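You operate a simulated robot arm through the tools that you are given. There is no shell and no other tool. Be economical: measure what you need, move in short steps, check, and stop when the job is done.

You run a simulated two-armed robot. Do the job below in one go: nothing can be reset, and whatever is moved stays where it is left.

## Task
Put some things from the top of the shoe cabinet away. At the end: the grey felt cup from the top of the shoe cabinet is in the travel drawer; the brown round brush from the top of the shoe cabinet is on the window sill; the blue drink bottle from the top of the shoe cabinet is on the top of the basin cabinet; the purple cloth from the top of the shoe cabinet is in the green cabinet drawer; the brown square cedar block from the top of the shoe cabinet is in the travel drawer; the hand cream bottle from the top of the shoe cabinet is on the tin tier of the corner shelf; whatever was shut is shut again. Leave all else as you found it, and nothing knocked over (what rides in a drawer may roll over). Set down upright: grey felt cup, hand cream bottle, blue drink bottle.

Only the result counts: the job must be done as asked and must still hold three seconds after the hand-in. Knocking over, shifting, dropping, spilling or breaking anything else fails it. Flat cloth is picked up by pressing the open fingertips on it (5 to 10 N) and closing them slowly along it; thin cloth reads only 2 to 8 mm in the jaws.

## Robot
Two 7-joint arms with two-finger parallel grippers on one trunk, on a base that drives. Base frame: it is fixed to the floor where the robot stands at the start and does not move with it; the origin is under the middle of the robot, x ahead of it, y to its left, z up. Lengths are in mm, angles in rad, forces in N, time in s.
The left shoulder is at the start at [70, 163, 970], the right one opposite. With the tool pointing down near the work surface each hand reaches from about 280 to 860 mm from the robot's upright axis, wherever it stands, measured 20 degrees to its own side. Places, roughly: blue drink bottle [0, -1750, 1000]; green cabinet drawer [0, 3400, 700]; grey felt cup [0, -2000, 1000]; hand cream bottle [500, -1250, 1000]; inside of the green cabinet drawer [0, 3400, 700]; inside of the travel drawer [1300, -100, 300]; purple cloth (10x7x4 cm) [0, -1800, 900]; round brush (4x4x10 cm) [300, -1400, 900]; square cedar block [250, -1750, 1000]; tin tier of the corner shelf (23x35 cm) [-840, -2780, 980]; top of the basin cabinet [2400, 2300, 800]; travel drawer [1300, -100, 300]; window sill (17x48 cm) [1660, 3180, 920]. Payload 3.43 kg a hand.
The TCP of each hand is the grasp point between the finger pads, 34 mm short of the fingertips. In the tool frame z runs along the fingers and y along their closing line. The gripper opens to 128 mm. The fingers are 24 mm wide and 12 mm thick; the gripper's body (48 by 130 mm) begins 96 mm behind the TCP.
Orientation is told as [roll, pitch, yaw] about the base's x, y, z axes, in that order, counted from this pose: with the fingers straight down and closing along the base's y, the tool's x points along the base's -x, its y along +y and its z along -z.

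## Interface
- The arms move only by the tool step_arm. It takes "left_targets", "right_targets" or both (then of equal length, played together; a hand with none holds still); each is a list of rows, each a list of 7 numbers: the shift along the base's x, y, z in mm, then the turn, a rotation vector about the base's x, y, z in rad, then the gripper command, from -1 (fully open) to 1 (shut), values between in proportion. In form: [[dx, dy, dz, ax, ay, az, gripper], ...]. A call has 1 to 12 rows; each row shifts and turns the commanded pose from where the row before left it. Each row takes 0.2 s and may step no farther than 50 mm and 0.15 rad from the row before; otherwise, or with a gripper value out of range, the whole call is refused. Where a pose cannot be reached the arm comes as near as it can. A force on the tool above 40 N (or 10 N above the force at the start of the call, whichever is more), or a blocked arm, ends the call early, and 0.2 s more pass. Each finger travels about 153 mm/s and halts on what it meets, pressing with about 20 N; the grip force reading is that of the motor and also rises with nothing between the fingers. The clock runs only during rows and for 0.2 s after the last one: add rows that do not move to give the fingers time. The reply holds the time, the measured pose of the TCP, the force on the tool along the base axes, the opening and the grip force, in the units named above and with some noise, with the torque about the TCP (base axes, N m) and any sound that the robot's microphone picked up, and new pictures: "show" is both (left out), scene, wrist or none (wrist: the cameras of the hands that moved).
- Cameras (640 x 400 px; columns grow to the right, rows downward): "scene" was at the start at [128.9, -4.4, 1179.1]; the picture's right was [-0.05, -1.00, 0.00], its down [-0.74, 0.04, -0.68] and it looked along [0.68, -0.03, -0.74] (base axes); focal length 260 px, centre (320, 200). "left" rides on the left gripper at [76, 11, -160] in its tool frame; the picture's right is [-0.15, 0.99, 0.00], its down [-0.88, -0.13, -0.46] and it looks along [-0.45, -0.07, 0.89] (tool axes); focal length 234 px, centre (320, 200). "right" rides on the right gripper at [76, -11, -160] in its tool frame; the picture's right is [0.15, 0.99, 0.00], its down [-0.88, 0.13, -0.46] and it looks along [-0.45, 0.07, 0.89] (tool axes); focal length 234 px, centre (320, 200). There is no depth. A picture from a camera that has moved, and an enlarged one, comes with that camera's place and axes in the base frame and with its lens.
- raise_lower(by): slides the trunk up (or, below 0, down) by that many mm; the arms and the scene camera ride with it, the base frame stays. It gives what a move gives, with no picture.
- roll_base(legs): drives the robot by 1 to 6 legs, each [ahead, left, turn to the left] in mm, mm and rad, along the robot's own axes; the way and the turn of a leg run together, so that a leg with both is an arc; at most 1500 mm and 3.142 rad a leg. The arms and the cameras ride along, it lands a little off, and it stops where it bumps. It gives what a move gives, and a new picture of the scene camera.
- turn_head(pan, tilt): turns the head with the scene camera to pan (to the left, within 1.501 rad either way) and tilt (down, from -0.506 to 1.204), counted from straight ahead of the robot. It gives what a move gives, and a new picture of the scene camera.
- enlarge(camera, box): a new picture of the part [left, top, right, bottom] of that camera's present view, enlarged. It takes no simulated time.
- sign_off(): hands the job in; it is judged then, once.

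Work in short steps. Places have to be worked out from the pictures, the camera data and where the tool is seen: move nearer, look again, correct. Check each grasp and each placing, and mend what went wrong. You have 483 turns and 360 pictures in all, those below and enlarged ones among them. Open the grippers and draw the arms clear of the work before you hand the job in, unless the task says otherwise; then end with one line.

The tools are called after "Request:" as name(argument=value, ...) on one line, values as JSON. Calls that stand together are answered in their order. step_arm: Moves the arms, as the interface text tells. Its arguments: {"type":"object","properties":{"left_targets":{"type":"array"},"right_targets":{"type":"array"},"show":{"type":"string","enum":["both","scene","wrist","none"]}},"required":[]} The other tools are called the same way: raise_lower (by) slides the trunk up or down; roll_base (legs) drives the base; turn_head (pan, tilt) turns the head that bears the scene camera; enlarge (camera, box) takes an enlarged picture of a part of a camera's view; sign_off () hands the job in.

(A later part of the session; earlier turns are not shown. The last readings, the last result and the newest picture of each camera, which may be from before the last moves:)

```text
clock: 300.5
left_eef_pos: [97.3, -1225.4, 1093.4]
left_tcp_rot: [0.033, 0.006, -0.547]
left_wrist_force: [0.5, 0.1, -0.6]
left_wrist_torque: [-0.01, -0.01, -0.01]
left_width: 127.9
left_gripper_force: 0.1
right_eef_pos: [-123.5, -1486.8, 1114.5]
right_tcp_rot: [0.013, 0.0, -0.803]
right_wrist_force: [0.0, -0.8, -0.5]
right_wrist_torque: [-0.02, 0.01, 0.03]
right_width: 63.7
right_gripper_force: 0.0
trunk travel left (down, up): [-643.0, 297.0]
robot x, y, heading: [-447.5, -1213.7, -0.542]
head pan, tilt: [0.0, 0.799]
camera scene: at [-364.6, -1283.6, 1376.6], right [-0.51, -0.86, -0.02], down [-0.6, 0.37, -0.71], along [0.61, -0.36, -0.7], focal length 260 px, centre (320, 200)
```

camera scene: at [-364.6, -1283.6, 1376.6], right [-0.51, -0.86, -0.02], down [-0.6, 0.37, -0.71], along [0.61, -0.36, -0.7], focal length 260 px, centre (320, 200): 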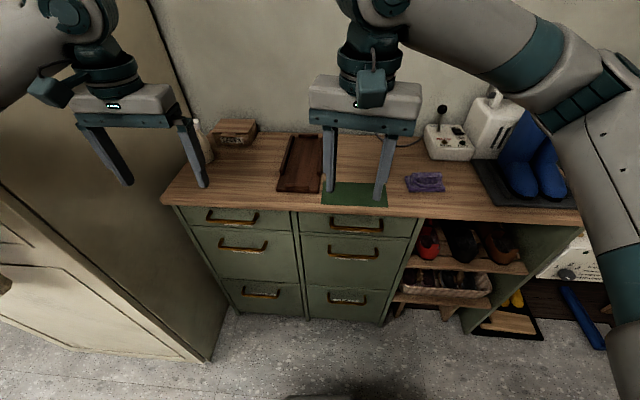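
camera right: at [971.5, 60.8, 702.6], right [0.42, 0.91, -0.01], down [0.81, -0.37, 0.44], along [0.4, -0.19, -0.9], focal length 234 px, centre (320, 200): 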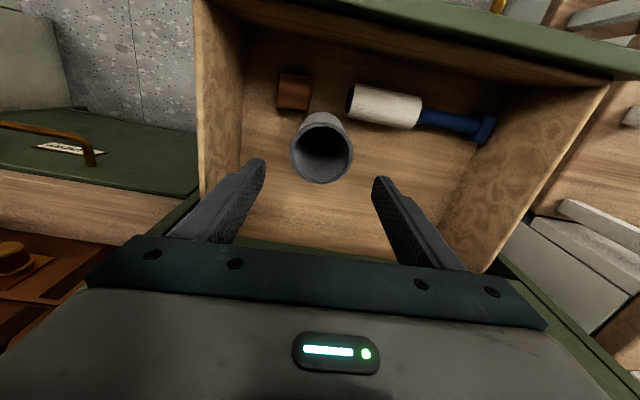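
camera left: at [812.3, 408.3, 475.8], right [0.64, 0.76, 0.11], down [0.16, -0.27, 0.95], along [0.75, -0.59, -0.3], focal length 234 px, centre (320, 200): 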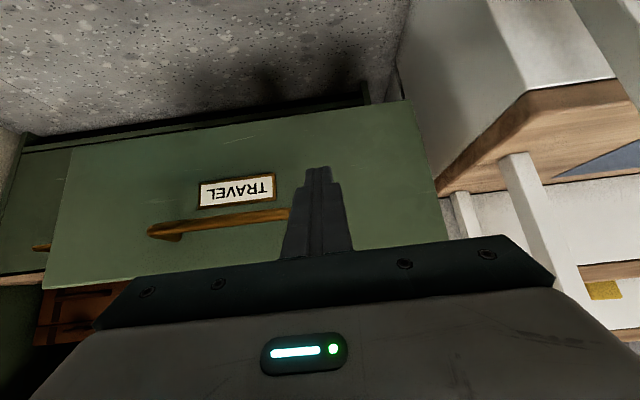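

The left elbow met the wardrobe. I step back, square up and shift right; then the left arm, reaching more stretched, will take the hand cream.

Request:
roll_base(legs=[[-80, 0, -0.065], [0, -110, 0], [60, 0, 0]])

Request:
turn_head(pan=0.3, tilt=0.6)

```text
clock: 301.3
left_eef_pos: [95.9, -1225.9, 1095.5]
left_tcp_rot: [0.027, -0.001, -0.552]
left_wrist_force: [-0.8, 0.5, 1.4]
left_wrist_torque: [0.0, 0.02, 0.02]
left_width: 128.1
left_gripper_force: 0.0
right_eef_pos: [-126.2, -1487.9, 1111.8]
right_tcp_rot: [0.006, 0.004, -0.811]
right_wrist_force: [0.0, -0.6, 0.4]
right_wrist_torque: [0.03, -0.01, 0.01]
right_width: 64.2
right_gripper_force: 0.1
trunk travel left (down, up): [-643.0, 297.0]
robot x, y, heading: [-459.2, -1210.6, -0.549]
head pan, tilt: [0.0, 0.799]
stopped in leg 1: the robot was blocked; the commanded pose is now the measured one
camera scene: at [-364.6, -1282.0, 1375.8], right [-0.52, -0.85, -0.01], down [-0.6, 0.38, -0.7], along [0.61, -0.36, -0.71], focal length 260 px, centre (320, 200)
```

scene: 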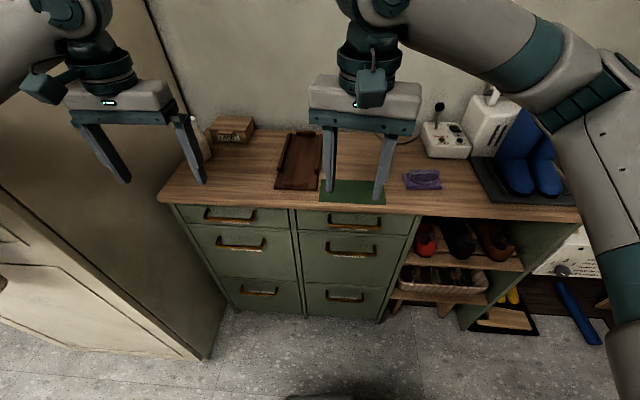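

```text
clock: 302.1
left_eef_pos: [97.2, -1224.2, 1093.7]
left_tcp_rot: [0.03, 0.0, -0.551]
left_wrist_force: [-0.3, 0.7, 0.0]
left_wrist_torque: [0.02, 0.03, -0.04]
left_width: 128.0
left_gripper_force: 0.0
right_eef_pos: [-126.7, -1488.1, 1111.6]
right_tcp_rot: [0.007, 0.003, -0.811]
right_wrist_force: [0.3, 0.0, 0.1]
right_wrist_torque: [0.0, 0.03, -0.01]
right_width: 64.3
right_gripper_force: 0.0
trunk travel left (down, up): [-643.0, 297.0]
robot x, y, heading: [-456.3, -1208.7, -0.546]
head pan, tilt: [0.3, 0.6]
camera scene: at [-349.1, -1261.1, 1393.2], right [-0.25, -0.97, -0.01], down [-0.53, 0.14, -0.83], along [0.81, -0.2, -0.55], focal length 260 px, centre (320, 200)
```

scene: 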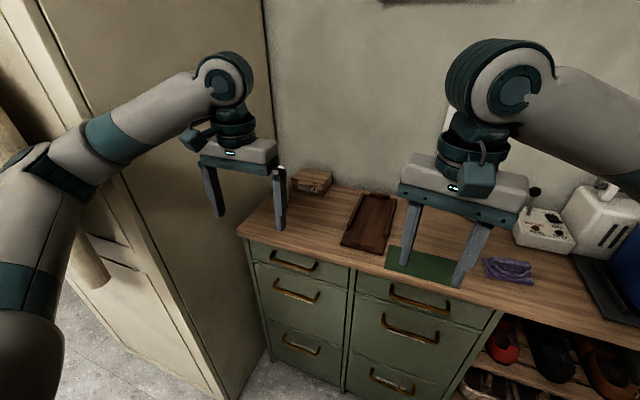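

I move sideways to the right first, without turning.

Request:
roll_base(legs=[[-20, -140, 0]])

Request:
turn_head(pan=1.2, tilt=0.4)

```text
clock: 303.4
left_eef_pos: [21.5, -1331.7, 1084.0]
left_tcp_rot: [0.015, 0.014, -0.552]
left_wrist_force: [0.9, 0.2, -0.2]
left_wrist_torque: [0.02, -0.01, -0.02]
left_width: 127.8
left_gripper_force: 0.1
right_eef_pos: [-201.7, -1593.7, 1106.9]
right_tcp_rot: [-0.006, 0.011, -0.813]
right_wrist_force: [0.1, -0.3, 0.0]
right_wrist_torque: [0.05, 0.02, -0.02]
right_width: 64.2
right_gripper_force: 0.0
trunk travel left (down, up): [-643.0, 297.0]
robot x, y, heading: [-544.5, -1313.6, -0.551]
head pan, tilt: [0.3, 0.6]
camera scene: at [-418.0, -1366.3, 1391.3], right [-0.25, -0.97, 0.0], down [-0.55, 0.14, -0.83], along [0.8, -0.21, -0.56], focal length 260 px, centre (320, 200)
```

scene: 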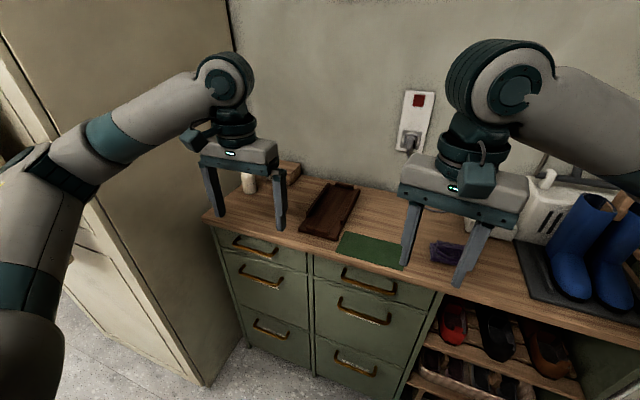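

```text
clock: 304.6
left_eef_pos: [22.2, -1331.7, 1082.0]
left_tcp_rot: [0.017, 0.016, -0.55]
left_wrist_force: [0.5, -0.3, 0.1]
left_wrist_torque: [-0.02, -0.04, 0.0]
left_width: 128.3
left_gripper_force: 0.1
right_eef_pos: [-200.3, -1594.3, 1106.9]
right_tcp_rot: [-0.007, 0.012, -0.814]
right_wrist_force: [-0.5, -0.1, -0.7]
right_wrist_torque: [0.01, -0.03, -0.03]
right_width: 63.9
right_gripper_force: 0.0
trunk travel left (down, up): [-643.0, 297.0]
robot x, y, heading: [-543.0, -1316.1, -0.548]
head pan, tilt: [1.201, 0.4]
camera scene: at [-429.5, -1288.6, 1409.5], right [0.6, -0.8, 0.0], down [-0.31, -0.23, -0.92], along [0.73, 0.56, -0.39], focal length 260 px, centre (320, 200)
```

scene: 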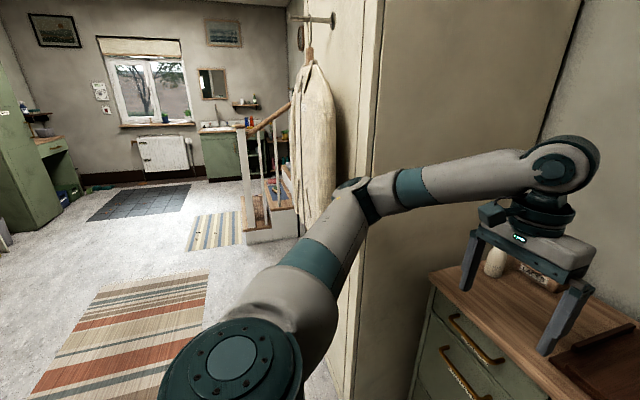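

The hanging garment is as it was. From this stand the left hand can reach the hand cream straight along +x. I yaw it to 0 and tilt to 30° below level.

Request:
step_arm(left_targets=[[10, 2, 0, 0, 0, 0.137, -1], [10, 2, 0, 0, 0, 0.137, -1], [10, 2, 0, 0, 0, 0.137, -1], [10, 2, 0, 0, 0, 0.137, -1], [15, 0, 0, 0, -0.15, 0, -1], [15, 0, 0, 0, -0.15, 0, -1], [15, 0, 0, 0, -0.15, 0, -1], [15, 0, 0, 0, -0.15, 0, -1], [15, 0, 0, 0, -0.15, 0, -1], [15, 0, 0, 0, -0.15, 0, -1], [15, 0, 0, 0, -0.15, 0, -1], [0, 0, 0, 0, 0, 0, -1]])

Request:
turn_head(pan=0.4, tilt=0.6)

```text
clock: 307.2
left_eef_pos: [167.7, -1322.5, 1084.5]
left_tcp_rot: [0.023, -1.036, -0.007]
left_wrist_force: [-0.6, 0.3, 0.5]
left_wrist_torque: [-0.01, -0.02, -0.03]
left_width: 127.7
left_gripper_force: 0.0
right_eef_pos: [-202.4, -1592.1, 1106.3]
right_tcp_rot: [-0.006, 0.013, -0.814]
right_wrist_force: [1.0, 0.4, 0.1]
right_wrist_torque: [0.0, 0.01, -0.01]
right_width: 63.9
right_gripper_force: 0.1
trunk travel left (down, up): [-643.0, 297.0]
robot x, y, heading: [-546.8, -1322.5, -0.552]
head pan, tilt: [1.201, 0.4]
camera scene: at [-429.9, -1288.5, 1409.6], right [0.6, -0.8, 0.0], down [-0.31, -0.23, -0.92], along [0.73, 0.56, -0.39], focal length 260 px, centre (320, 200)
camera left: at [-8.5, -1313.4, 1102.6], right [0.06, 0.99, 0.14], down [0.06, -0.14, 0.99], along [1.0, -0.05, -0.07], focal length 234 px, centre (320, 200)
```

scene: 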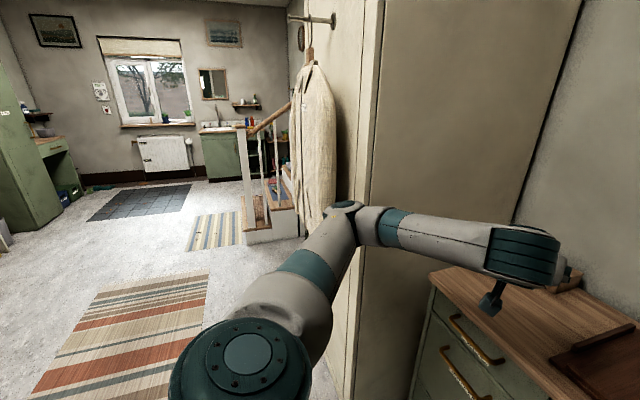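
left: 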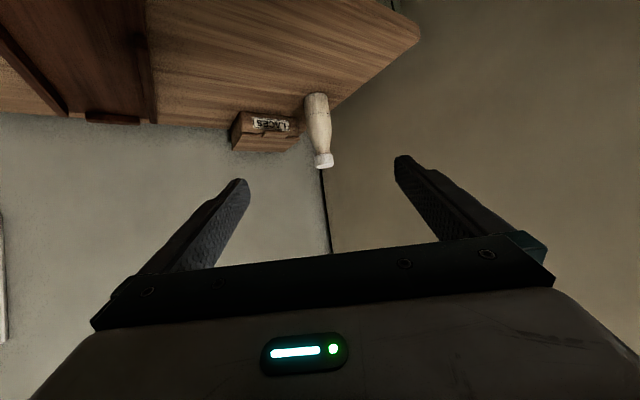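

```text
clock: 308.3
left_eef_pos: [167.9, -1322.3, 1084.9]
left_tcp_rot: [0.024, -1.036, -0.007]
left_wrist_force: [-0.4, 0.3, -0.3]
left_wrist_torque: [0.01, -0.02, 0.01]
left_width: 127.7
left_gripper_force: 0.1
right_eef_pos: [-201.5, -1592.7, 1107.4]
right_tcp_rot: [-0.007, 0.011, -0.812]
right_wrist_force: [-0.3, -0.3, 1.3]
right_wrist_torque: [-0.02, -0.01, -0.01]
right_width: 64.0
right_gripper_force: 0.2
trunk travel left (down, up): [-643.0, 297.0]
robot x, y, heading: [-547.5, -1316.7, -0.548]
head pan, tilt: [0.4, 0.6]
camera scene: at [-415.9, -1357.7, 1391.3], right [-0.15, -0.99, 0.0], down [-0.56, 0.09, -0.83], along [0.82, -0.12, -0.56], focal length 260 px, centre (320, 200)
```

scene: 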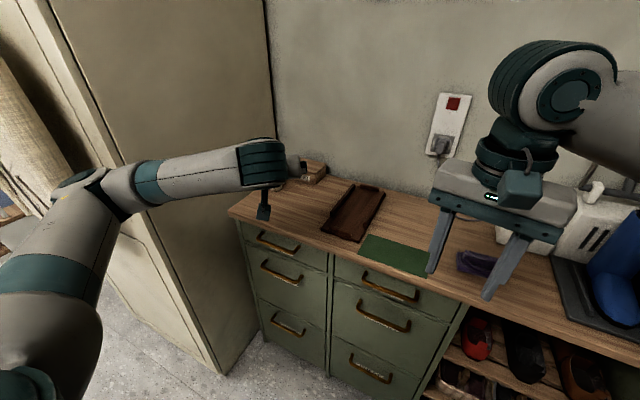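

The wrist view confirms the bottle at (417,-1318). I move to 135 mm short of it with the fingers at 80 mm.

Request:
step_arm(left_targets=[[44, 1, -21, 0, 0, 0, -0.25], [44, 1, -21, 0, 0, 0, -0.25], [44, 1, -21, 0, 0, 0, -0.25], [0, 0, -22, 0, 0, 0, -0.25], [0, 0, 0, 0, 0, 0, -0.25]])

```text
clock: 309.5
left_eef_pos: [301.3, -1319.4, 999.1]
left_tcp_rot: [0.021, -1.036, -0.006]
left_wrist_force: [-0.4, 0.0, -0.3]
left_wrist_torque: [-0.01, -0.03, -0.01]
left_width: 80.1
left_gripper_force: 0.1
right_eef_pos: [-201.5, -1594.2, 1106.3]
right_tcp_rot: [-0.006, 0.012, -0.814]
right_wrist_force: [0.4, -0.6, 0.4]
right_wrist_torque: [0.01, 0.01, -0.05]
right_width: 64.0
right_gripper_force: 0.0
trunk travel left (down, up): [-643.0, 297.0]
robot x, y, heading: [-542.4, -1317.0, -0.552]
head pan, tilt: [0.4, 0.6]
camera scene: at [-416.1, -1357.9, 1391.3], right [-0.15, -0.99, 0.0], down [-0.56, 0.09, -0.82], along [0.82, -0.12, -0.57], focal length 260 px, centre (320, 200)
camera left: at [124.3, -1310.8, 1015.2], right [0.06, 0.99, 0.14], down [0.06, -0.14, 0.99], along [1.0, -0.05, -0.07], focal length 234 px, centre (320, 200)
```

scene: 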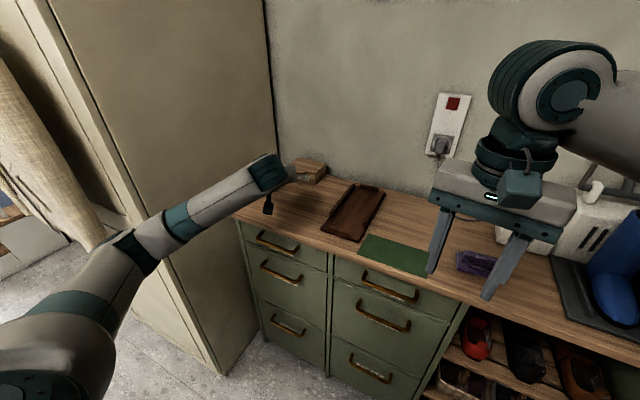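
left: 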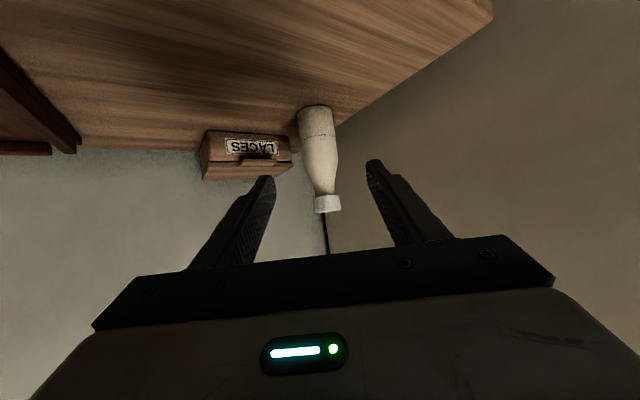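

Lined up. I advance along the tool onto the bottle.

Request:
step_arm(left_targets=[[25, 0, -14.5, 0, 0, 0, -0.25], [25, 0, -14.5, 0, 0, 0, -0.25], [25, 0, -14.5, 0, 0, 0, -0.25], [22, 0, -13, 0, 0, 0, -0.25], [16, 1, -9, 0, 0, 0, -0.25], [0, 0, 0, 0, 0, 0, -0.25]])

```text
clock: 310.9
left_eef_pos: [414.1, -1319.2, 932.8]
left_tcp_rot: [0.022, -1.037, -0.006]
left_wrist_force: [0.1, -0.5, 0.7]
left_wrist_torque: [-0.01, -0.02, 0.02]
left_width: 79.9
left_gripper_force: 0.0
right_eef_pos: [-199.8, -1593.1, 1107.3]
right_tcp_rot: [-0.006, 0.012, -0.814]
right_wrist_force: [0.1, -0.2, -0.5]
right_wrist_torque: [0.0, 0.0, -0.01]
right_width: 64.0
right_gripper_force: 0.0
trunk travel left (down, up): [-643.0, 297.0]
robot x, y, heading: [-548.1, -1319.1, -0.553]
head pan, tilt: [0.4, 0.6]
camera scene: at [-416.1, -1357.6, 1391.3], right [-0.15, -0.99, 0.0], down [-0.56, 0.09, -0.83], along [0.82, -0.13, -0.56], focal length 260 px, centre (320, 200)
camera left: at [237.7, -1311.3, 949.9], right [0.06, 0.99, 0.14], down [0.06, -0.14, 0.99], along [1.0, -0.05, -0.07], focal length 234 px, centre (320, 200)
```

scene: 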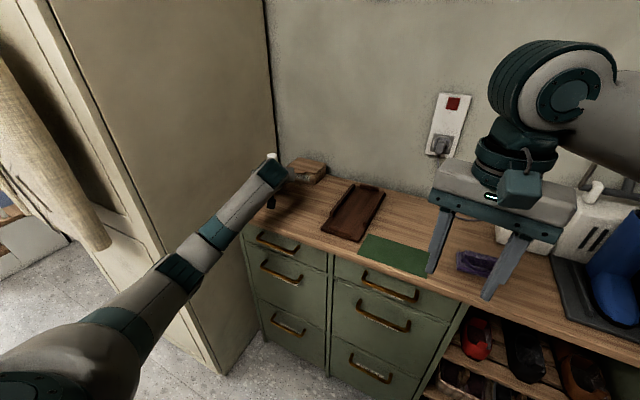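
left: 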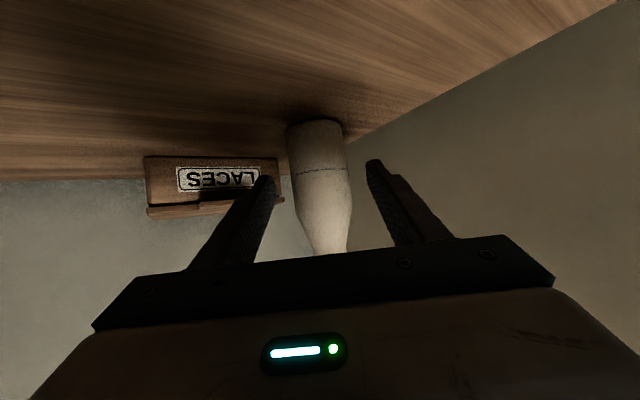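

The bottle is between the jaws. I close and then lift with a short retreat.

Request:
step_arm(left_targets=[[0, 0, 0, 0, 0, 0, 0], [0, 0, 0, 0, 0, 0, 0.3], [0, 0, 0, 0, 0, 0, 1], [0, 0, 0, 0, 0, 0, 1], [0, 0, 0, 0, 0, 0, 1]], show="wrist")

```text
clock: 312.1
left_eef_pos: [412.9, -1321.0, 932.4]
left_tcp_rot: [0.023, -1.034, -0.007]
left_wrist_force: [0.2, 0.7, -0.2]
left_wrist_torque: [-0.02, 0.01, 0.0]
left_width: 46.7
left_gripper_force: 20.3
right_eef_pos: [-200.4, -1594.8, 1106.6]
right_tcp_rot: [-0.009, 0.013, -0.813]
right_wrist_force: [0.2, 0.2, -0.4]
right_wrist_torque: [0.0, -0.01, 0.0]
right_width: 63.8
right_gripper_force: 0.1
trunk travel left (down, up): [-643.0, 297.0]
robot x, y, heading: [-546.5, -1318.0, -0.549]
head pan, tilt: [0.4, 0.6]
camera left: at [237.6, -1311.6, 949.9], right [0.06, 0.99, 0.14], down [0.06, -0.14, 0.99], along [1.0, -0.05, -0.07], focal length 234 px, centre (320, 200)
```

left: 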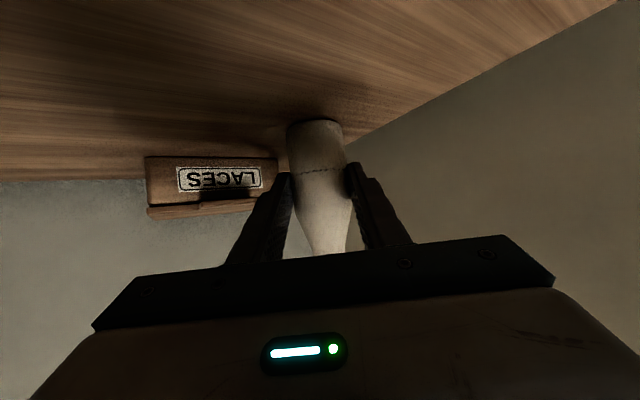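

Gripped (47 mm). Lift and retreat.

Request:
step_arm(left_targets=[[0, 0, 20, 0, 0, 0, 1], [0, 0, 40, 0, 0, 0, 1], [-30, 0, 35, 0, 0, 0, 1], [-40, 0, 20, 0, 0, 0, 1], [-45, 0, 10, 0, 0, 0, 1], [-45, 0, 0, 0, 0, 0, 1], [-45, 0, 0, 0, 0, 0, 1], [0, 0, 0, 0, 0, 0, 1]], show="scene")

```text
clock: 313.9
left_eef_pos: [207.5, -1316.1, 1059.8]
left_tcp_rot: [0.022, -1.032, -0.005]
left_wrist_force: [-0.9, 0.4, -1.3]
left_wrist_torque: [-0.01, 0.05, -0.02]
left_width: 46.6
left_gripper_force: 20.3
right_eef_pos: [-200.6, -1593.7, 1106.2]
right_tcp_rot: [-0.009, 0.012, -0.814]
right_wrist_force: [-0.4, 0.0, -0.1]
right_wrist_torque: [-0.01, -0.03, 0.05]
right_width: 64.0
right_gripper_force: 0.0
trunk travel left (down, up): [-643.0, 297.0]
robot x, y, heading: [-547.5, -1316.9, -0.553]
head pan, tilt: [0.4, 0.6]
camera scene: at [-414.9, -1357.3, 1391.2], right [-0.15, -0.99, 0.0], down [-0.56, 0.09, -0.82], along [0.81, -0.13, -0.57], focal length 260 px, centre (320, 200)
```

scene: 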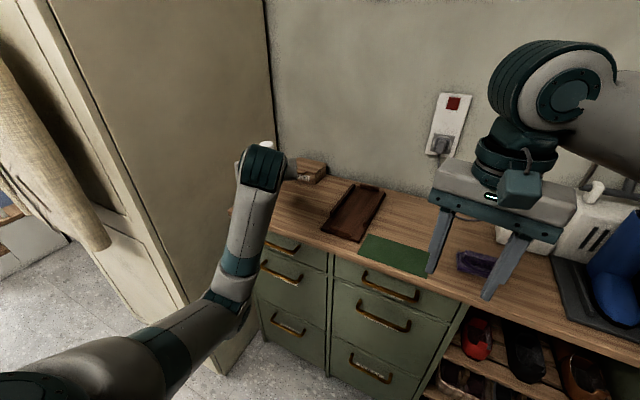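

The bottle is out. I drive back, turn right to face the end wall, and approach the corner shelf.

Request:
roll_base(legs=[[-500, 0, 0], [0, 0, -1.625], [400, 450, 0]])

Request:
turn_head(pan=0.2, tilt=0.4)

```text
clock: 323.9
left_eef_pos: [-948.4, -2396.3, 1059.9]
left_tcp_rot: [0.022, -1.036, -1.692]
left_wrist_force: [-0.4, -0.4, -1.4]
left_wrist_torque: [0.08, -0.02, 0.01]
left_width: 46.7
left_gripper_force: 19.9
right_eef_pos: [-1175.4, -1959.6, 1107.4]
right_tcp_rot: [-0.008, 0.012, -2.5]
right_wrist_force: [0.4, -0.4, -0.2]
right_wrist_torque: [0.02, -0.02, -0.02]
right_width: 64.0
right_gripper_force: 0.0
trunk travel left (down, up): [-643.0, 297.0]
robot x, y, heading: [-863.1, -1650.7, -2.24]
head pan, tilt: [0.4, 0.6]
camera scene: at [-916.4, -1773.3, 1391.3], right [-0.96, 0.26, 0.0], down [0.15, 0.55, -0.82], along [-0.22, -0.8, -0.57], focal length 260 px, centre (320, 200)
```

scene: 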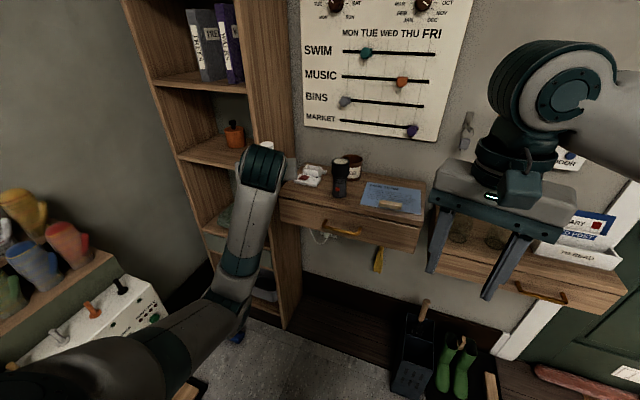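

```text
clock: 324.7
left_eef_pos: [-949.0, -2395.4, 1060.3]
left_tcp_rot: [0.024, -1.033, -1.693]
left_wrist_force: [-0.2, 0.1, -0.1]
left_wrist_torque: [0.03, 0.0, 0.01]
left_width: 46.6
left_gripper_force: 19.7
right_eef_pos: [-1175.7, -1959.8, 1106.1]
right_tcp_rot: [-0.007, 0.011, -2.499]
right_wrist_force: [0.2, -0.4, 0.7]
right_wrist_torque: [0.0, -0.01, 0.01]
right_width: 63.9
right_gripper_force: 0.0
trunk travel left (down, up): [-643.0, 297.0]
robot x, y, heading: [-860.7, -1646.6, -2.236]
head pan, tilt: [0.201, 0.4]
camera scene: at [-934.7, -1770.6, 1409.5], right [-0.89, 0.45, 0.0], down [0.17, 0.35, -0.92], along [-0.41, -0.82, -0.39], focal length 260 px, centre (320, 200)
```

scene: 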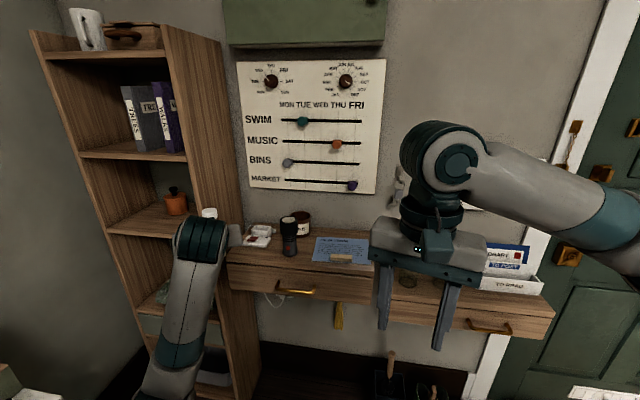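

The tin tier (with the orange pot) spans n≈740–1035, front at l≈-2616, z≈980; free space is right of the pot, near n≈812. I shift the base left and straighten heading.

Request:
roll_base(legs=[[40, 100, 0.058]])

Request:
step_arm(left_targets=[[10, -8, 8, 0, 0, -0.1, 1], [20, -10, 8, 0, 0, -0.1, 1], [20, -10, 8, 0, 0, -0.1, 1], [20, -10, 8, 0, 0, -0.1, 1], [20, -10, 8, 0, 0, -0.08, 1], [0, 0, 0, 0, 0, 0, 1]])

```text
clock: 325.9
left_eef_pos: [-846.4, -2492.1, 1058.9]
left_tcp_rot: [0.022, -1.035, -1.636]
left_wrist_force: [-0.1, -0.6, -1.1]
left_wrist_torque: [0.04, 0.01, 0.01]
left_width: 46.7
left_gripper_force: 20.0
right_eef_pos: [-1098.9, -2069.6, 1107.4]
right_tcp_rot: [-0.008, 0.011, -2.441]
right_wrist_force: [0.0, 0.0, -0.3]
right_wrist_torque: [0.01, 0.01, 0.0]
right_width: 64.1
right_gripper_force: 0.0
trunk travel left (down, up): [-643.0, 297.0]
robot x, y, heading: [-806.0, -1737.3, -2.177]
head pan, tilt: [0.201, 0.4]
camera scene: at [-869.1, -1867.4, 1409.5], right [-0.92, 0.4, 0.0], down [0.15, 0.36, -0.92], along [-0.37, -0.84, -0.39], focal length 260 px, centre (320, 200)
```

scene: 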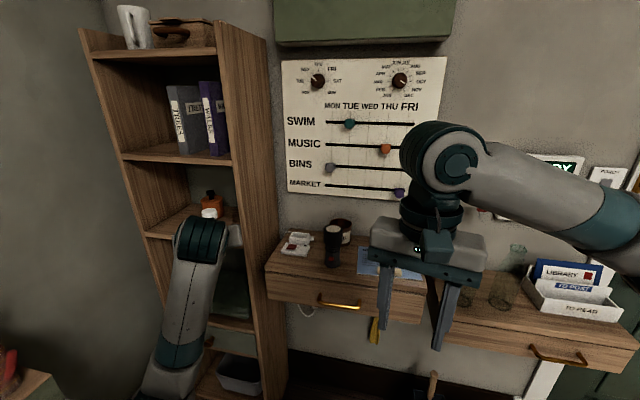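

```text
clock: 327.2
left_eef_pos: [-757.2, -2540.8, 1101.4]
left_tcp_rot: [0.024, -1.035, -2.119]
left_wrist_force: [0.4, 0.9, -1.6]
left_wrist_torque: [0.03, -0.05, -0.02]
left_width: 46.9
left_gripper_force: 20.0
right_eef_pos: [-1099.3, -2069.5, 1106.3]
right_tcp_rot: [-0.008, 0.014, -2.441]
right_wrist_force: [-0.4, 0.1, -0.2]
right_wrist_torque: [0.01, 0.02, -0.02]
right_width: 64.2
right_gripper_force: 0.1
trunk travel left (down, up): [-643.0, 297.0]
robot x, y, heading: [-803.7, -1742.9, -2.182]
head pan, tilt: [0.201, 0.4]
camera scene: at [-870.2, -1867.0, 1409.5], right [-0.92, 0.4, 0.0], down [0.16, 0.36, -0.92], along [-0.37, -0.85, -0.39], focal length 260 px, centre (320, 200)
camera left: at [-659.1, -2394.3, 1118.5], right [0.82, -0.56, 0.14], down [-0.15, 0.02, 0.99], along [-0.56, -0.83, -0.07], focal length 234 px, centre (320, 200)
```

scene: 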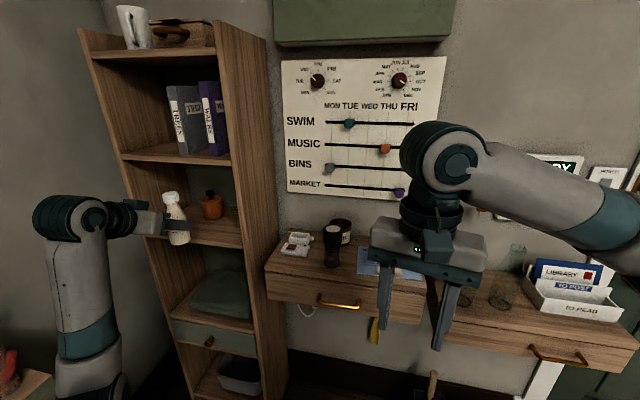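
left: 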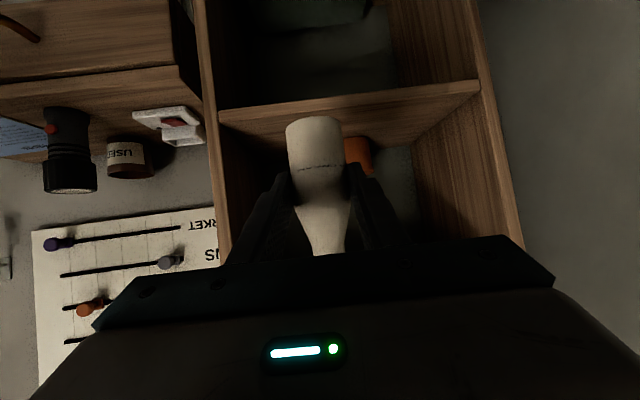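

The tier (top ≈ 985) is straight ahead and the pot sits to the left-back. I align to n≈802 and move in halfway.

Request:
step_arm(left_targets=[[-20, 14, -30, 0, 0, -0.05, 1], [-25, -36, 0, 0, 0, 0, 1], [-25, -36, 0, 0, 0, 0, 1], [0, 0, 0, 0, 0, 0, 1]])

```text
clock: 328.2
left_eef_pos: [-826.1, -2598.2, 1070.6]
left_tcp_rot: [0.022, -1.035, -2.167]
left_wrist_force: [0.7, 0.3, -1.1]
left_wrist_torque: [0.02, -0.01, -0.01]
left_width: 46.6
left_gripper_force: 19.7
right_eef_pos: [-1097.9, -2068.5, 1106.9]
right_tcp_rot: [-0.006, 0.012, -2.441]
right_wrist_force: [0.3, -0.5, -0.2]
right_wrist_torque: [0.01, 0.01, 0.01]
right_width: 63.8
right_gripper_force: 0.1
trunk travel left (down, up): [-643.0, 297.0]
robot x, y, heading: [-805.1, -1740.9, -2.184]
head pan, tilt: [0.201, 0.4]
camera scene: at [-868.9, -1866.7, 1409.6], right [-0.92, 0.4, 0.0], down [0.15, 0.36, -0.92], along [-0.37, -0.85, -0.39], focal length 260 px, centre (320, 200)
camera left: at [-721.1, -2456.7, 1087.6], right [0.79, -0.6, 0.14], down [-0.15, 0.03, 0.99], along [-0.6, -0.8, -0.07], focal length 234 px, centre (320, 200)
```

scene: 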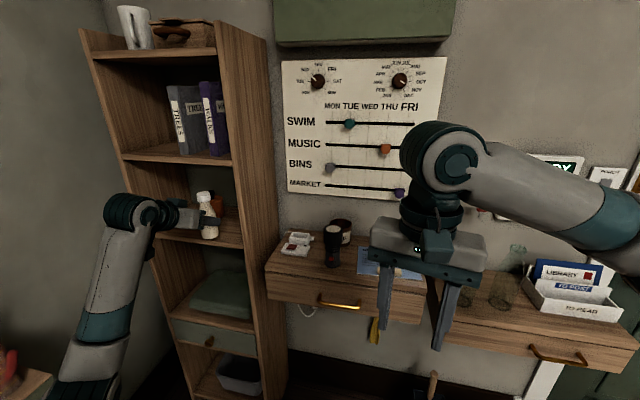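
left: 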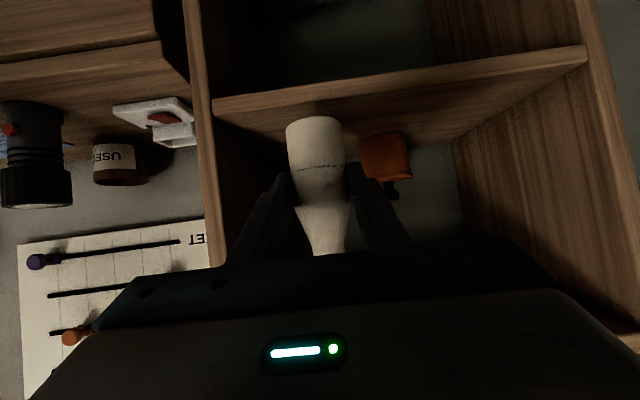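

Going in another 72 mm so the bottle stands ~60 mm behind the front edge.

Request:
step_arm(left_targets=[[-20, -30, 0, 0, 0, 0, 1], [-21, -30, 0, 0, 0, 0, 1], [0, 0, -8, 0, 0, 0, 1], [0, 0, -6, 0, 0, 0, 1], [0, 0, 0, 0, 0, 0, 1]])

```text
clock: 329.4
left_eef_pos: [-869.4, -2660.1, 1056.0]
left_tcp_rot: [0.022, -1.035, -2.164]
left_wrist_force: [0.4, -0.2, 0.0]
left_wrist_torque: [0.0, -0.02, 0.05]
left_width: 46.8
left_gripper_force: 19.9
right_eef_pos: [-1098.9, -2068.4, 1107.4]
right_tcp_rot: [-0.007, 0.011, -2.442]
right_wrist_force: [-0.2, 0.0, -0.7]
right_wrist_torque: [0.02, -0.03, 0.02]
right_width: 64.1
right_gripper_force: 0.1
trunk travel left (down, up): [-643.0, 297.0]
robot x, y, heading: [-803.7, -1740.3, -2.177]
head pan, tilt: [0.201, 0.4]
camera scene: at [-869.3, -1867.2, 1409.5], right [-0.92, 0.4, 0.0], down [0.15, 0.36, -0.92], along [-0.37, -0.84, -0.39], focal length 260 px, centre (320, 200)
camera left: at [-764.1, -2517.8, 1073.6], right [0.79, -0.6, 0.14], down [-0.15, 0.03, 0.99], along [-0.6, -0.8, -0.07], focal length 234 px, centre (320, 200)
```

scene: 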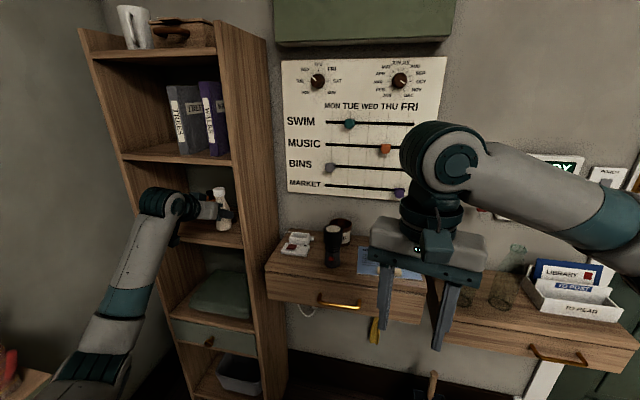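
left: 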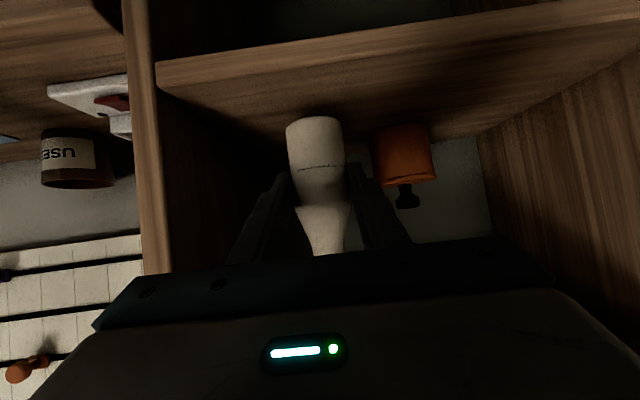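

Now lower gently to the tier.

Request:
step_arm(left_targets=[[0, 0, -4, 0, 0, 0, 1], [0, 0, -4, 0, 0, 0, 1], [0, 0, -4, 0, 0, 0, 1], [0, 0, -3, 0, 0, 0, 1], [0, 0, 0, 0, 0, 0, 1]], show="none")

```text
clock: 330.6
left_eef_pos: [-868.5, -2658.4, 1040.9]
left_tcp_rot: [0.022, -1.036, -2.168]
left_wrist_force: [-0.2, -0.1, 0.5]
left_wrist_torque: [-0.03, 0.03, 0.02]
left_width: 46.7
left_gripper_force: 20.2
right_eef_pos: [-1098.1, -2069.9, 1107.3]
right_tcp_rot: [-0.008, 0.01, -2.442]
right_wrist_force: [-0.4, -0.4, -0.7]
right_wrist_torque: [0.0, -0.02, -0.02]
right_width: 63.9
right_gripper_force: 0.1
trunk travel left (down, up): [-643.0, 297.0]
robot x, y, heading: [-798.8, -1739.4, -2.178]
head pan, tilt: [0.201, 0.4]
```

Request:
step_arm(left_targets=[[0, 0, -3, 0, 0, 0, 1], [0, 0, -3, 0, 0, 0, 1], [0, 0, -3, 0, 0, 0, 1], [0, 0, 0, 0, 0, 0, 1]], show="wrist")

```text
clock: 331.6
left_eef_pos: [-867.7, -2656.3, 1033.4]
left_tcp_rot: [0.025, -1.039, -2.169]
left_wrist_force: [0.8, -2.5, 14.8]
left_wrist_torque: [-0.24, 0.43, 0.09]
left_width: 46.2
left_gripper_force: 20.4
right_eef_pos: [-1098.6, -2066.6, 1107.1]
right_tcp_rot: [-0.009, 0.012, -2.443]
right_wrist_force: [-0.7, 0.5, 1.0]
right_wrist_torque: [-0.02, 0.01, 0.0]
right_width: 63.8
right_gripper_force: 0.1
trunk travel left (down, up): [-643.0, 297.0]
robot x, y, heading: [-804.2, -1737.3, -2.18]
head pan, tilt: [0.201, 0.4]
camera left: at [-763.0, -2514.9, 1050.9], right [0.79, -0.6, 0.14], down [-0.15, 0.03, 0.99], along [-0.6, -0.8, -0.06], focal length 234 px, centre (320, 200)
```

left: 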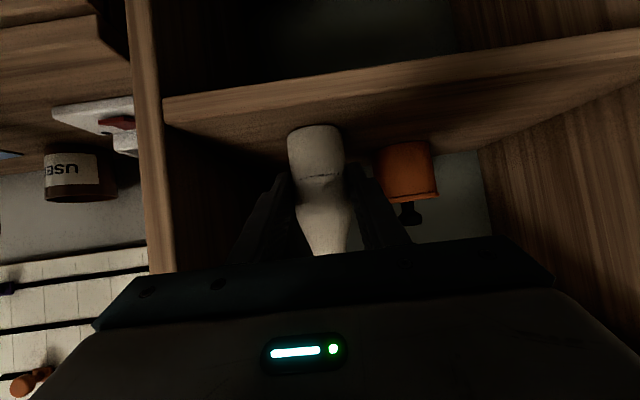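

Contact at the tier. I ease up 2 mm and open to about 66 mm.

Request:
step_arm(left_targets=[[0, 0, 2, 0, 0, 0, 1], [0, 0, 0, 0, 0, 0, 0.15], [0, 0, 0, 0, 0, 0, -0.05], [0, 0, 0, 0, 0, 0, -0.05]], show="wrist")

```text
clock: 332.6
left_eef_pos: [-868.3, -2657.9, 1033.2]
left_tcp_rot: [0.023, -1.033, -2.166]
left_wrist_force: [0.3, -0.6, -0.5]
left_wrist_torque: [-0.02, -0.01, 0.03]
left_width: 67.1
left_gripper_force: 0.0
right_eef_pos: [-1098.0, -2069.5, 1108.1]
right_tcp_rot: [-0.01, 0.013, -2.442]
right_wrist_force: [0.8, 0.0, 0.1]
right_wrist_torque: [0.03, 0.0, -0.03]
right_width: 64.0
right_gripper_force: 0.1
trunk travel left (down, up): [-643.0, 297.0]
robot x, y, heading: [-806.0, -1741.3, -2.182]
head pan, tilt: [0.201, 0.4]
camera left: at [-763.2, -2516.7, 1050.4], right [0.79, -0.6, 0.14], down [-0.15, 0.03, 0.99], along [-0.6, -0.8, -0.07], focal length 234 px, centre (320, 200)
```

left: 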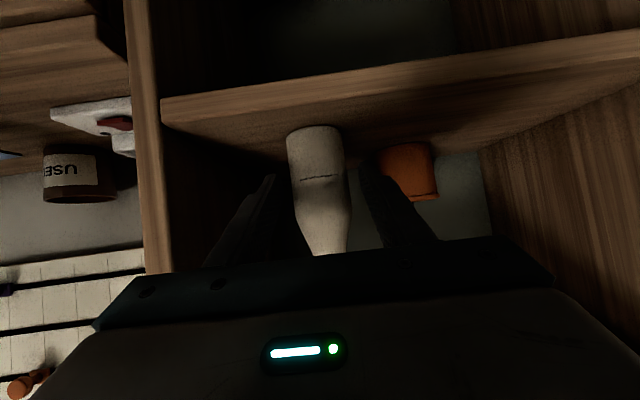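

The bottle stands free. I withdraw the hand back along its axis.

Request:
step_arm(left_targets=[[18, 27, 12, 0, 0, 0, -0.05], [18, 27, 12, 0, 0, 0, -0.05], [20, 30, 12, 0, 0, 0, -0.05], [24, 35, 12, 0, 0, 0, -0.05], [24, 35, 0, 0, 0, 0, -0.05], [24, 35, 0, 0, 0, 0, -0.05]])

Request:
enlarge(camera="scene", box=[120, 150, 280, 280])

```text
clock: 334.1
left_eef_pos: [-739.9, -2471.8, 1079.2]
left_tcp_rot: [0.024, -1.034, -2.165]
left_wrist_force: [-0.8, -0.8, -0.3]
left_wrist_torque: [-0.01, -0.02, -0.01]
left_width: 67.1
left_gripper_force: 0.0
right_eef_pos: [-1097.6, -2066.7, 1107.7]
right_tcp_rot: [-0.007, 0.01, -2.442]
right_wrist_force: [-0.3, 0.5, 0.5]
right_wrist_torque: [-0.01, 0.0, 0.0]
right_width: 63.8
right_gripper_force: 0.1
trunk travel left (down, up): [-643.0, 297.0]
robot x, y, heading: [-802.4, -1742.4, -2.177]
head pan, tilt: [0.201, 0.4]
camera scene: at [-868.0, -1865.6, 1409.8], right [-0.92, 0.4, 0.0], down [0.15, 0.36, -0.92], along [-0.37, -0.85, -0.39], focal length 260 px, centre (320, 200)
camera left: at [-635.0, -2330.3, 1096.6], right [0.79, -0.6, 0.14], down [-0.15, 0.03, 0.99], along [-0.6, -0.8, -0.07], focal length 234 px, centre (320, 200)
```

scene: 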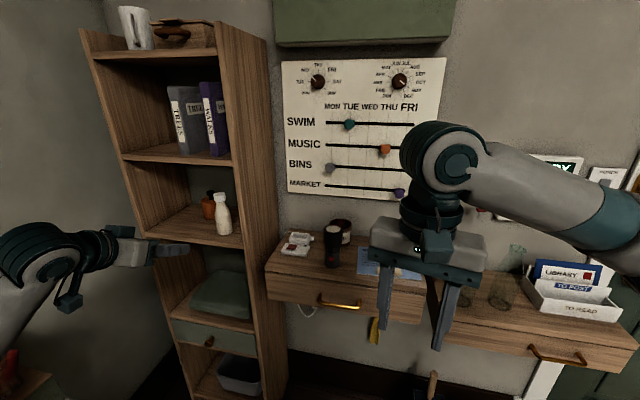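
left: 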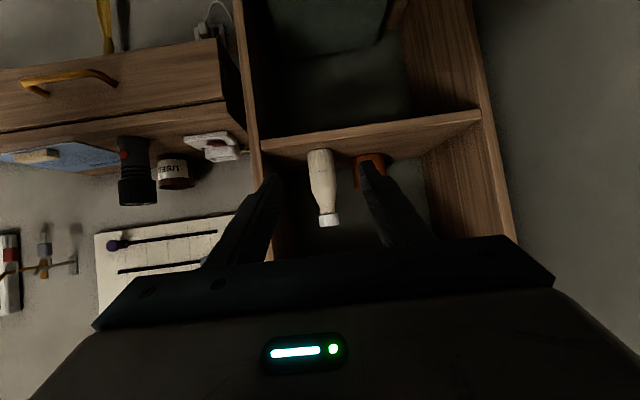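

```text
3.08 times, centred on (200, 215) of scene
camera zoom: at [-868.0, -1865.6, 1409.8], right [-0.92, 0.4, 0.0], down [0.15, 0.36, -0.92], along [-0.37, -0.85, -0.39], focal length 800 px, centre (689, 154)
```

zoom: 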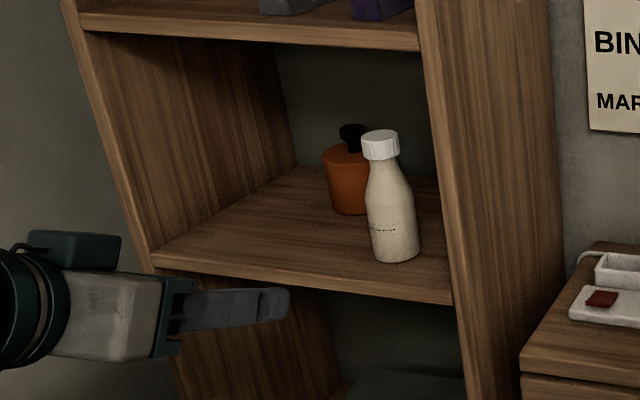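

Hand cream stands upright on the tin tier. Next the cloth: I move away from the corner, turn to face the shoe cabinet, and restore the left hand.

Request:
roll_base(legs=[[-350, -550, 0], [0, 0, 1.571]])

Request:
step_arm(left_targets=[[0, 0, 5, 0.084, 0.122, 0, -1], [0, 0, 5, 0.084, 0.122, 0, -1], [0, 0, 5, 0.084, 0.122, 0, -1], [0, 0, 5, 0.084, 0.122, 0, -1], [0, 0, 5, 0.084, 0.122, 0, -1], [0, 0, 5, 0.084, 0.122, 0, -1], [0, 0, 5, 0.084, 0.122, 0, -1]], show="none")

Request:
turn_head(pan=0.0, tilt=0.5)

```text
clock: 341.4
left_eef_pos: [-322.1, -1127.1, 1078.6]
left_tcp_rot: [0.022, -1.033, -0.643]
left_wrist_force: [-0.1, -0.1, 0.0]
left_wrist_torque: [-0.02, -0.01, 0.02]
left_width: 67.4
left_gripper_force: 0.0
right_eef_pos: [-743.1, -1465.6, 1107.9]
right_tcp_rot: [-0.007, 0.013, -0.92]
right_wrist_force: [0.7, -0.8, 0.0]
right_wrist_torque: [0.0, -0.02, 0.03]
right_width: 64.0
right_gripper_force: 0.0
trunk travel left (down, up): [-643.0, 297.0]
robot x, y, heading: [-1056.1, -1152.4, -0.661]
head pan, tilt: [0.201, 0.4]
camera scene: at [-934.0, -1225.5, 1409.5], right [-0.44, -0.9, 0.0], down [-0.35, 0.17, -0.92], along [0.83, -0.41, -0.39], focal length 260 px, centre (320, 200)
```

scene: 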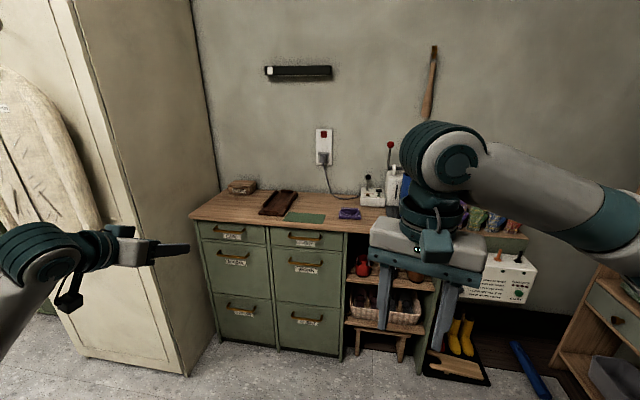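

```text
clock: 343.0
left_eef_pos: [-322.2, -1128.1, 1112.9]
left_tcp_rot: [-0.015, 0.002, -0.625]
left_wrist_force: [0.2, 0.2, 0.8]
left_wrist_torque: [0.03, -0.01, -0.01]
left_width: 128.0
left_gripper_force: 0.1
right_eef_pos: [-743.4, -1465.9, 1107.5]
right_tcp_rot: [-0.005, 0.011, -0.921]
right_wrist_force: [0.2, -0.4, -0.3]
right_wrist_torque: [0.0, 0.01, -0.04]
right_width: 64.1
right_gripper_force: 0.0
trunk travel left (down, up): [-643.0, 297.0]
robot x, y, heading: [-1057.3, -1158.5, -0.662]
head pan, tilt: [0.201, 0.4]
```

```text
clock: 343.7
left_eef_pos: [-321.5, -1127.7, 1111.8]
left_tcp_rot: [-0.013, 0.0, -0.626]
left_wrist_force: [-0.5, -0.2, 0.6]
left_wrist_torque: [-0.01, -0.01, 0.02]
left_width: 128.2
left_gripper_force: 0.1
right_eef_pos: [-743.4, -1464.5, 1107.1]
right_tcp_rot: [-0.007, 0.012, -0.918]
right_wrist_force: [0.4, 0.0, -0.1]
right_wrist_torque: [-0.02, 0.0, -0.05]
right_width: 64.1
right_gripper_force: 0.0
trunk travel left (down, up): [-643.0, 297.0]
robot x, y, heading: [-1055.7, -1153.7, -0.661]
head pan, tilt: [0.0, 0.499]
camera scene: at [-945.1, -1240.0, 1400.4], right [-0.61, -0.79, 0.0], down [-0.38, 0.29, -0.88], along [0.69, -0.54, -0.48], focal length 260 px, centre (320, 200)
```

scene: 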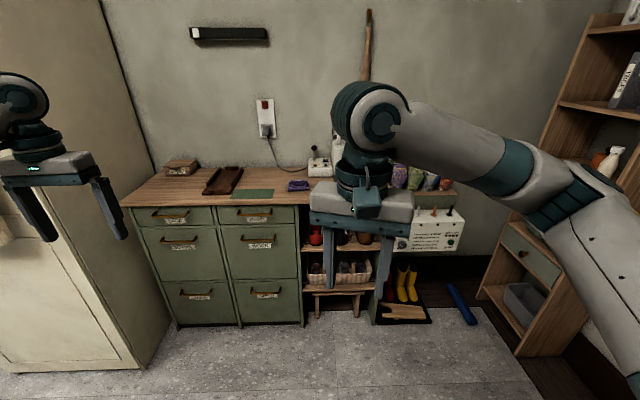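

I turn square and drive up so the right hand is over the cloth.

Request:
roll_base(legs=[[0, 0, 0.054], [640, 100, 0]])

Request:
turn_head(pan=-0.1, tilt=0.9)

```text
clock: 347.8
left_eef_pos: [276.3, -1377.4, 1113.4]
left_tcp_rot: [-0.014, 0.001, -0.565]
left_wrist_force: [0.3, 0.7, 0.7]
left_wrist_torque: [-0.03, 0.02, -0.03]
left_width: 127.8
left_gripper_force: 0.0
right_eef_pos: [-125.8, -1737.0, 1107.1]
right_tcp_rot: [-0.007, 0.013, -0.864]
right_wrist_force: [0.3, 0.8, -0.1]
right_wrist_torque: [0.0, 0.0, 0.0]
right_width: 64.2
right_gripper_force: 0.1
trunk travel left (down, up): [-643.0, 297.0]
robot x, y, heading: [-456.3, -1444.3, -0.6]
head pan, tilt: [0.0, 0.499]
camera scene: at [-340.6, -1524.6, 1400.4], right [-0.57, -0.82, 0.0], down [-0.39, 0.27, -0.88], along [0.72, -0.5, -0.48], focal length 260 px, centre (320, 200)
```

scene: 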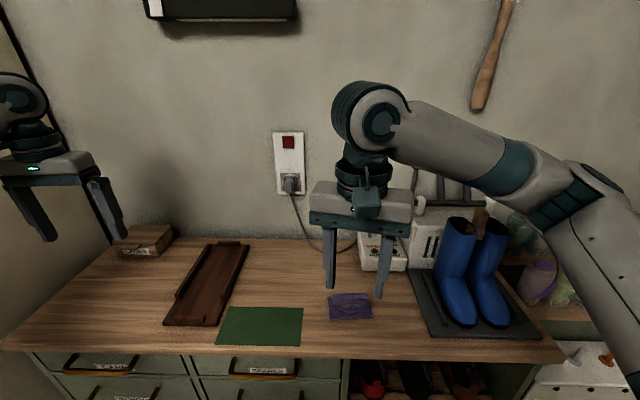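

```text
clock: 348.7
left_eef_pos: [275.6, -1376.9, 1112.3]
left_tcp_rot: [-0.013, 0.002, -0.566]
left_wrist_force: [-0.4, -0.6, -1.0]
left_wrist_torque: [0.0, -0.02, 0.0]
left_width: 128.1
left_gripper_force: 0.1
right_eef_pos: [-125.5, -1737.1, 1107.0]
right_tcp_rot: [-0.007, 0.012, -0.863]
right_wrist_force: [0.8, -0.1, 0.0]
right_wrist_torque: [-0.04, 0.04, -0.02]
right_width: 64.1
right_gripper_force: 0.0
trunk travel left (down, up): [-643.0, 297.0]
robot x, y, heading: [-456.9, -1445.7, -0.604]
head pan, tilt: [-0.099, 0.901]
camera scene: at [-358.1, -1521.6, 1366.6], right [-0.65, -0.76, 0.0], down [-0.6, 0.51, -0.62], along [0.47, -0.4, -0.78], focal length 260 px, centre (320, 200)
```

scene: 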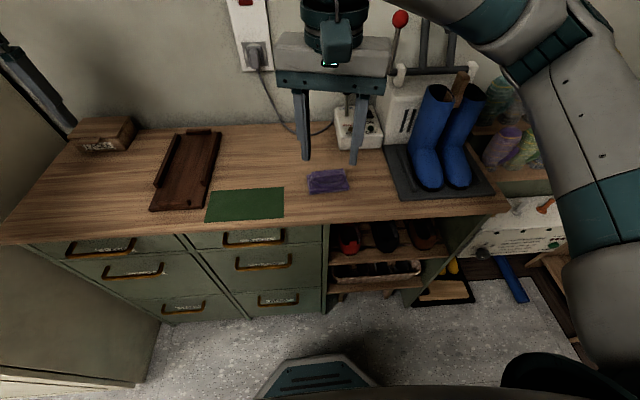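

Request:
enlarge(camera="scene", box=[270, 140, 390, 215])

```text
5.33 times, centred on (330, 178) of scene
camera zoom: at [-358.1, -1521.6, 1366.6], right [-0.65, -0.76, 0.0], down [-0.6, 0.51, -0.62], along [0.47, -0.4, -0.78], focal length 1387 px, centre (267, 320)
```

zoom: 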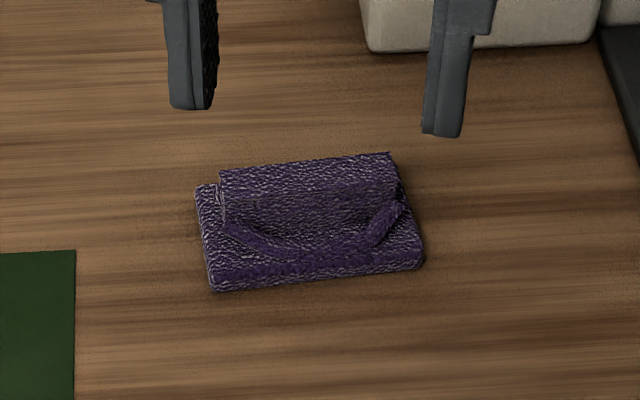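

The cloth is a pad with a raised ridge, long axis along the cabinet. I rotate the right hand by ~105° so the fingers close across its 7 cm side, and move over it.

Request:
step_arm(right_targets=[[7, -7, 0, 0, 0, 0.141, -1], [7, -7, 0, 0, 0, 0.141, -1], [7, -7, 0, 0, 0, 0.141, -1], [7, -7, 0, 0, 0, 0.141, -1], [7, -7, 0, 0, 0, 0.141, -1], [7, -7, 0, 0, 0, 0.141, -1], [7, -7, 0, 0, 0, 0.141, -1], [7, -7, 0, 0, 0, 0.141, -1], [7, -7, -5, 0, 0, 0.141, -1], [7, -7, -10, 0, 0, 0.141, -1], [6, -5, -20, 0, 0, 0.141, -1], [5, -3, -20, 0, 0, 0.141, -1]], show="wrist")

```text
clock: 351.3
left_eef_pos: [276.1, -1378.2, 1111.4]
left_tcp_rot: [-0.015, 0.002, -0.567]
left_wrist_force: [0.6, -0.7, 0.3]
left_wrist_torque: [-0.01, 0.0, 0.01]
left_width: 128.5
left_gripper_force: 0.0
right_eef_pos: [-45.7, -1817.6, 1051.9]
right_tcp_rot: [-0.007, 0.012, 0.831]
right_wrist_force: [0.1, 0.7, -0.5]
right_wrist_torque: [-0.03, 0.07, -0.02]
right_width: 128.1
right_gripper_force: 0.0
trunk travel left (down, up): [-643.0, 297.0]
robot x, y, heading: [-457.0, -1445.4, -0.606]
head pan, tilt: [-0.099, 0.901]
camera right: at [-86.4, -1878.9, 1213.3], right [-0.83, 0.56, -0.01], down [0.5, 0.74, 0.44], along [0.25, 0.37, -0.9], focal length 234 px, centre (320, 200)
```

right: 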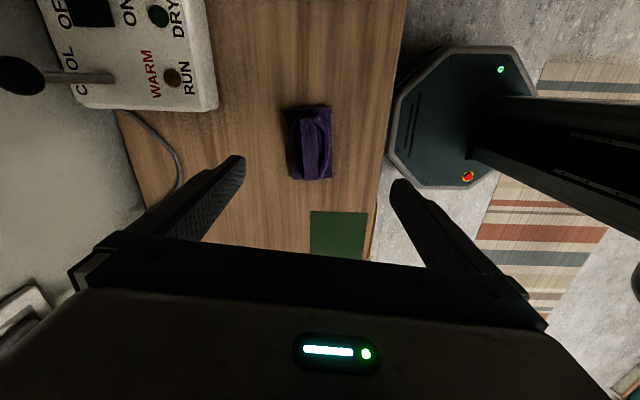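

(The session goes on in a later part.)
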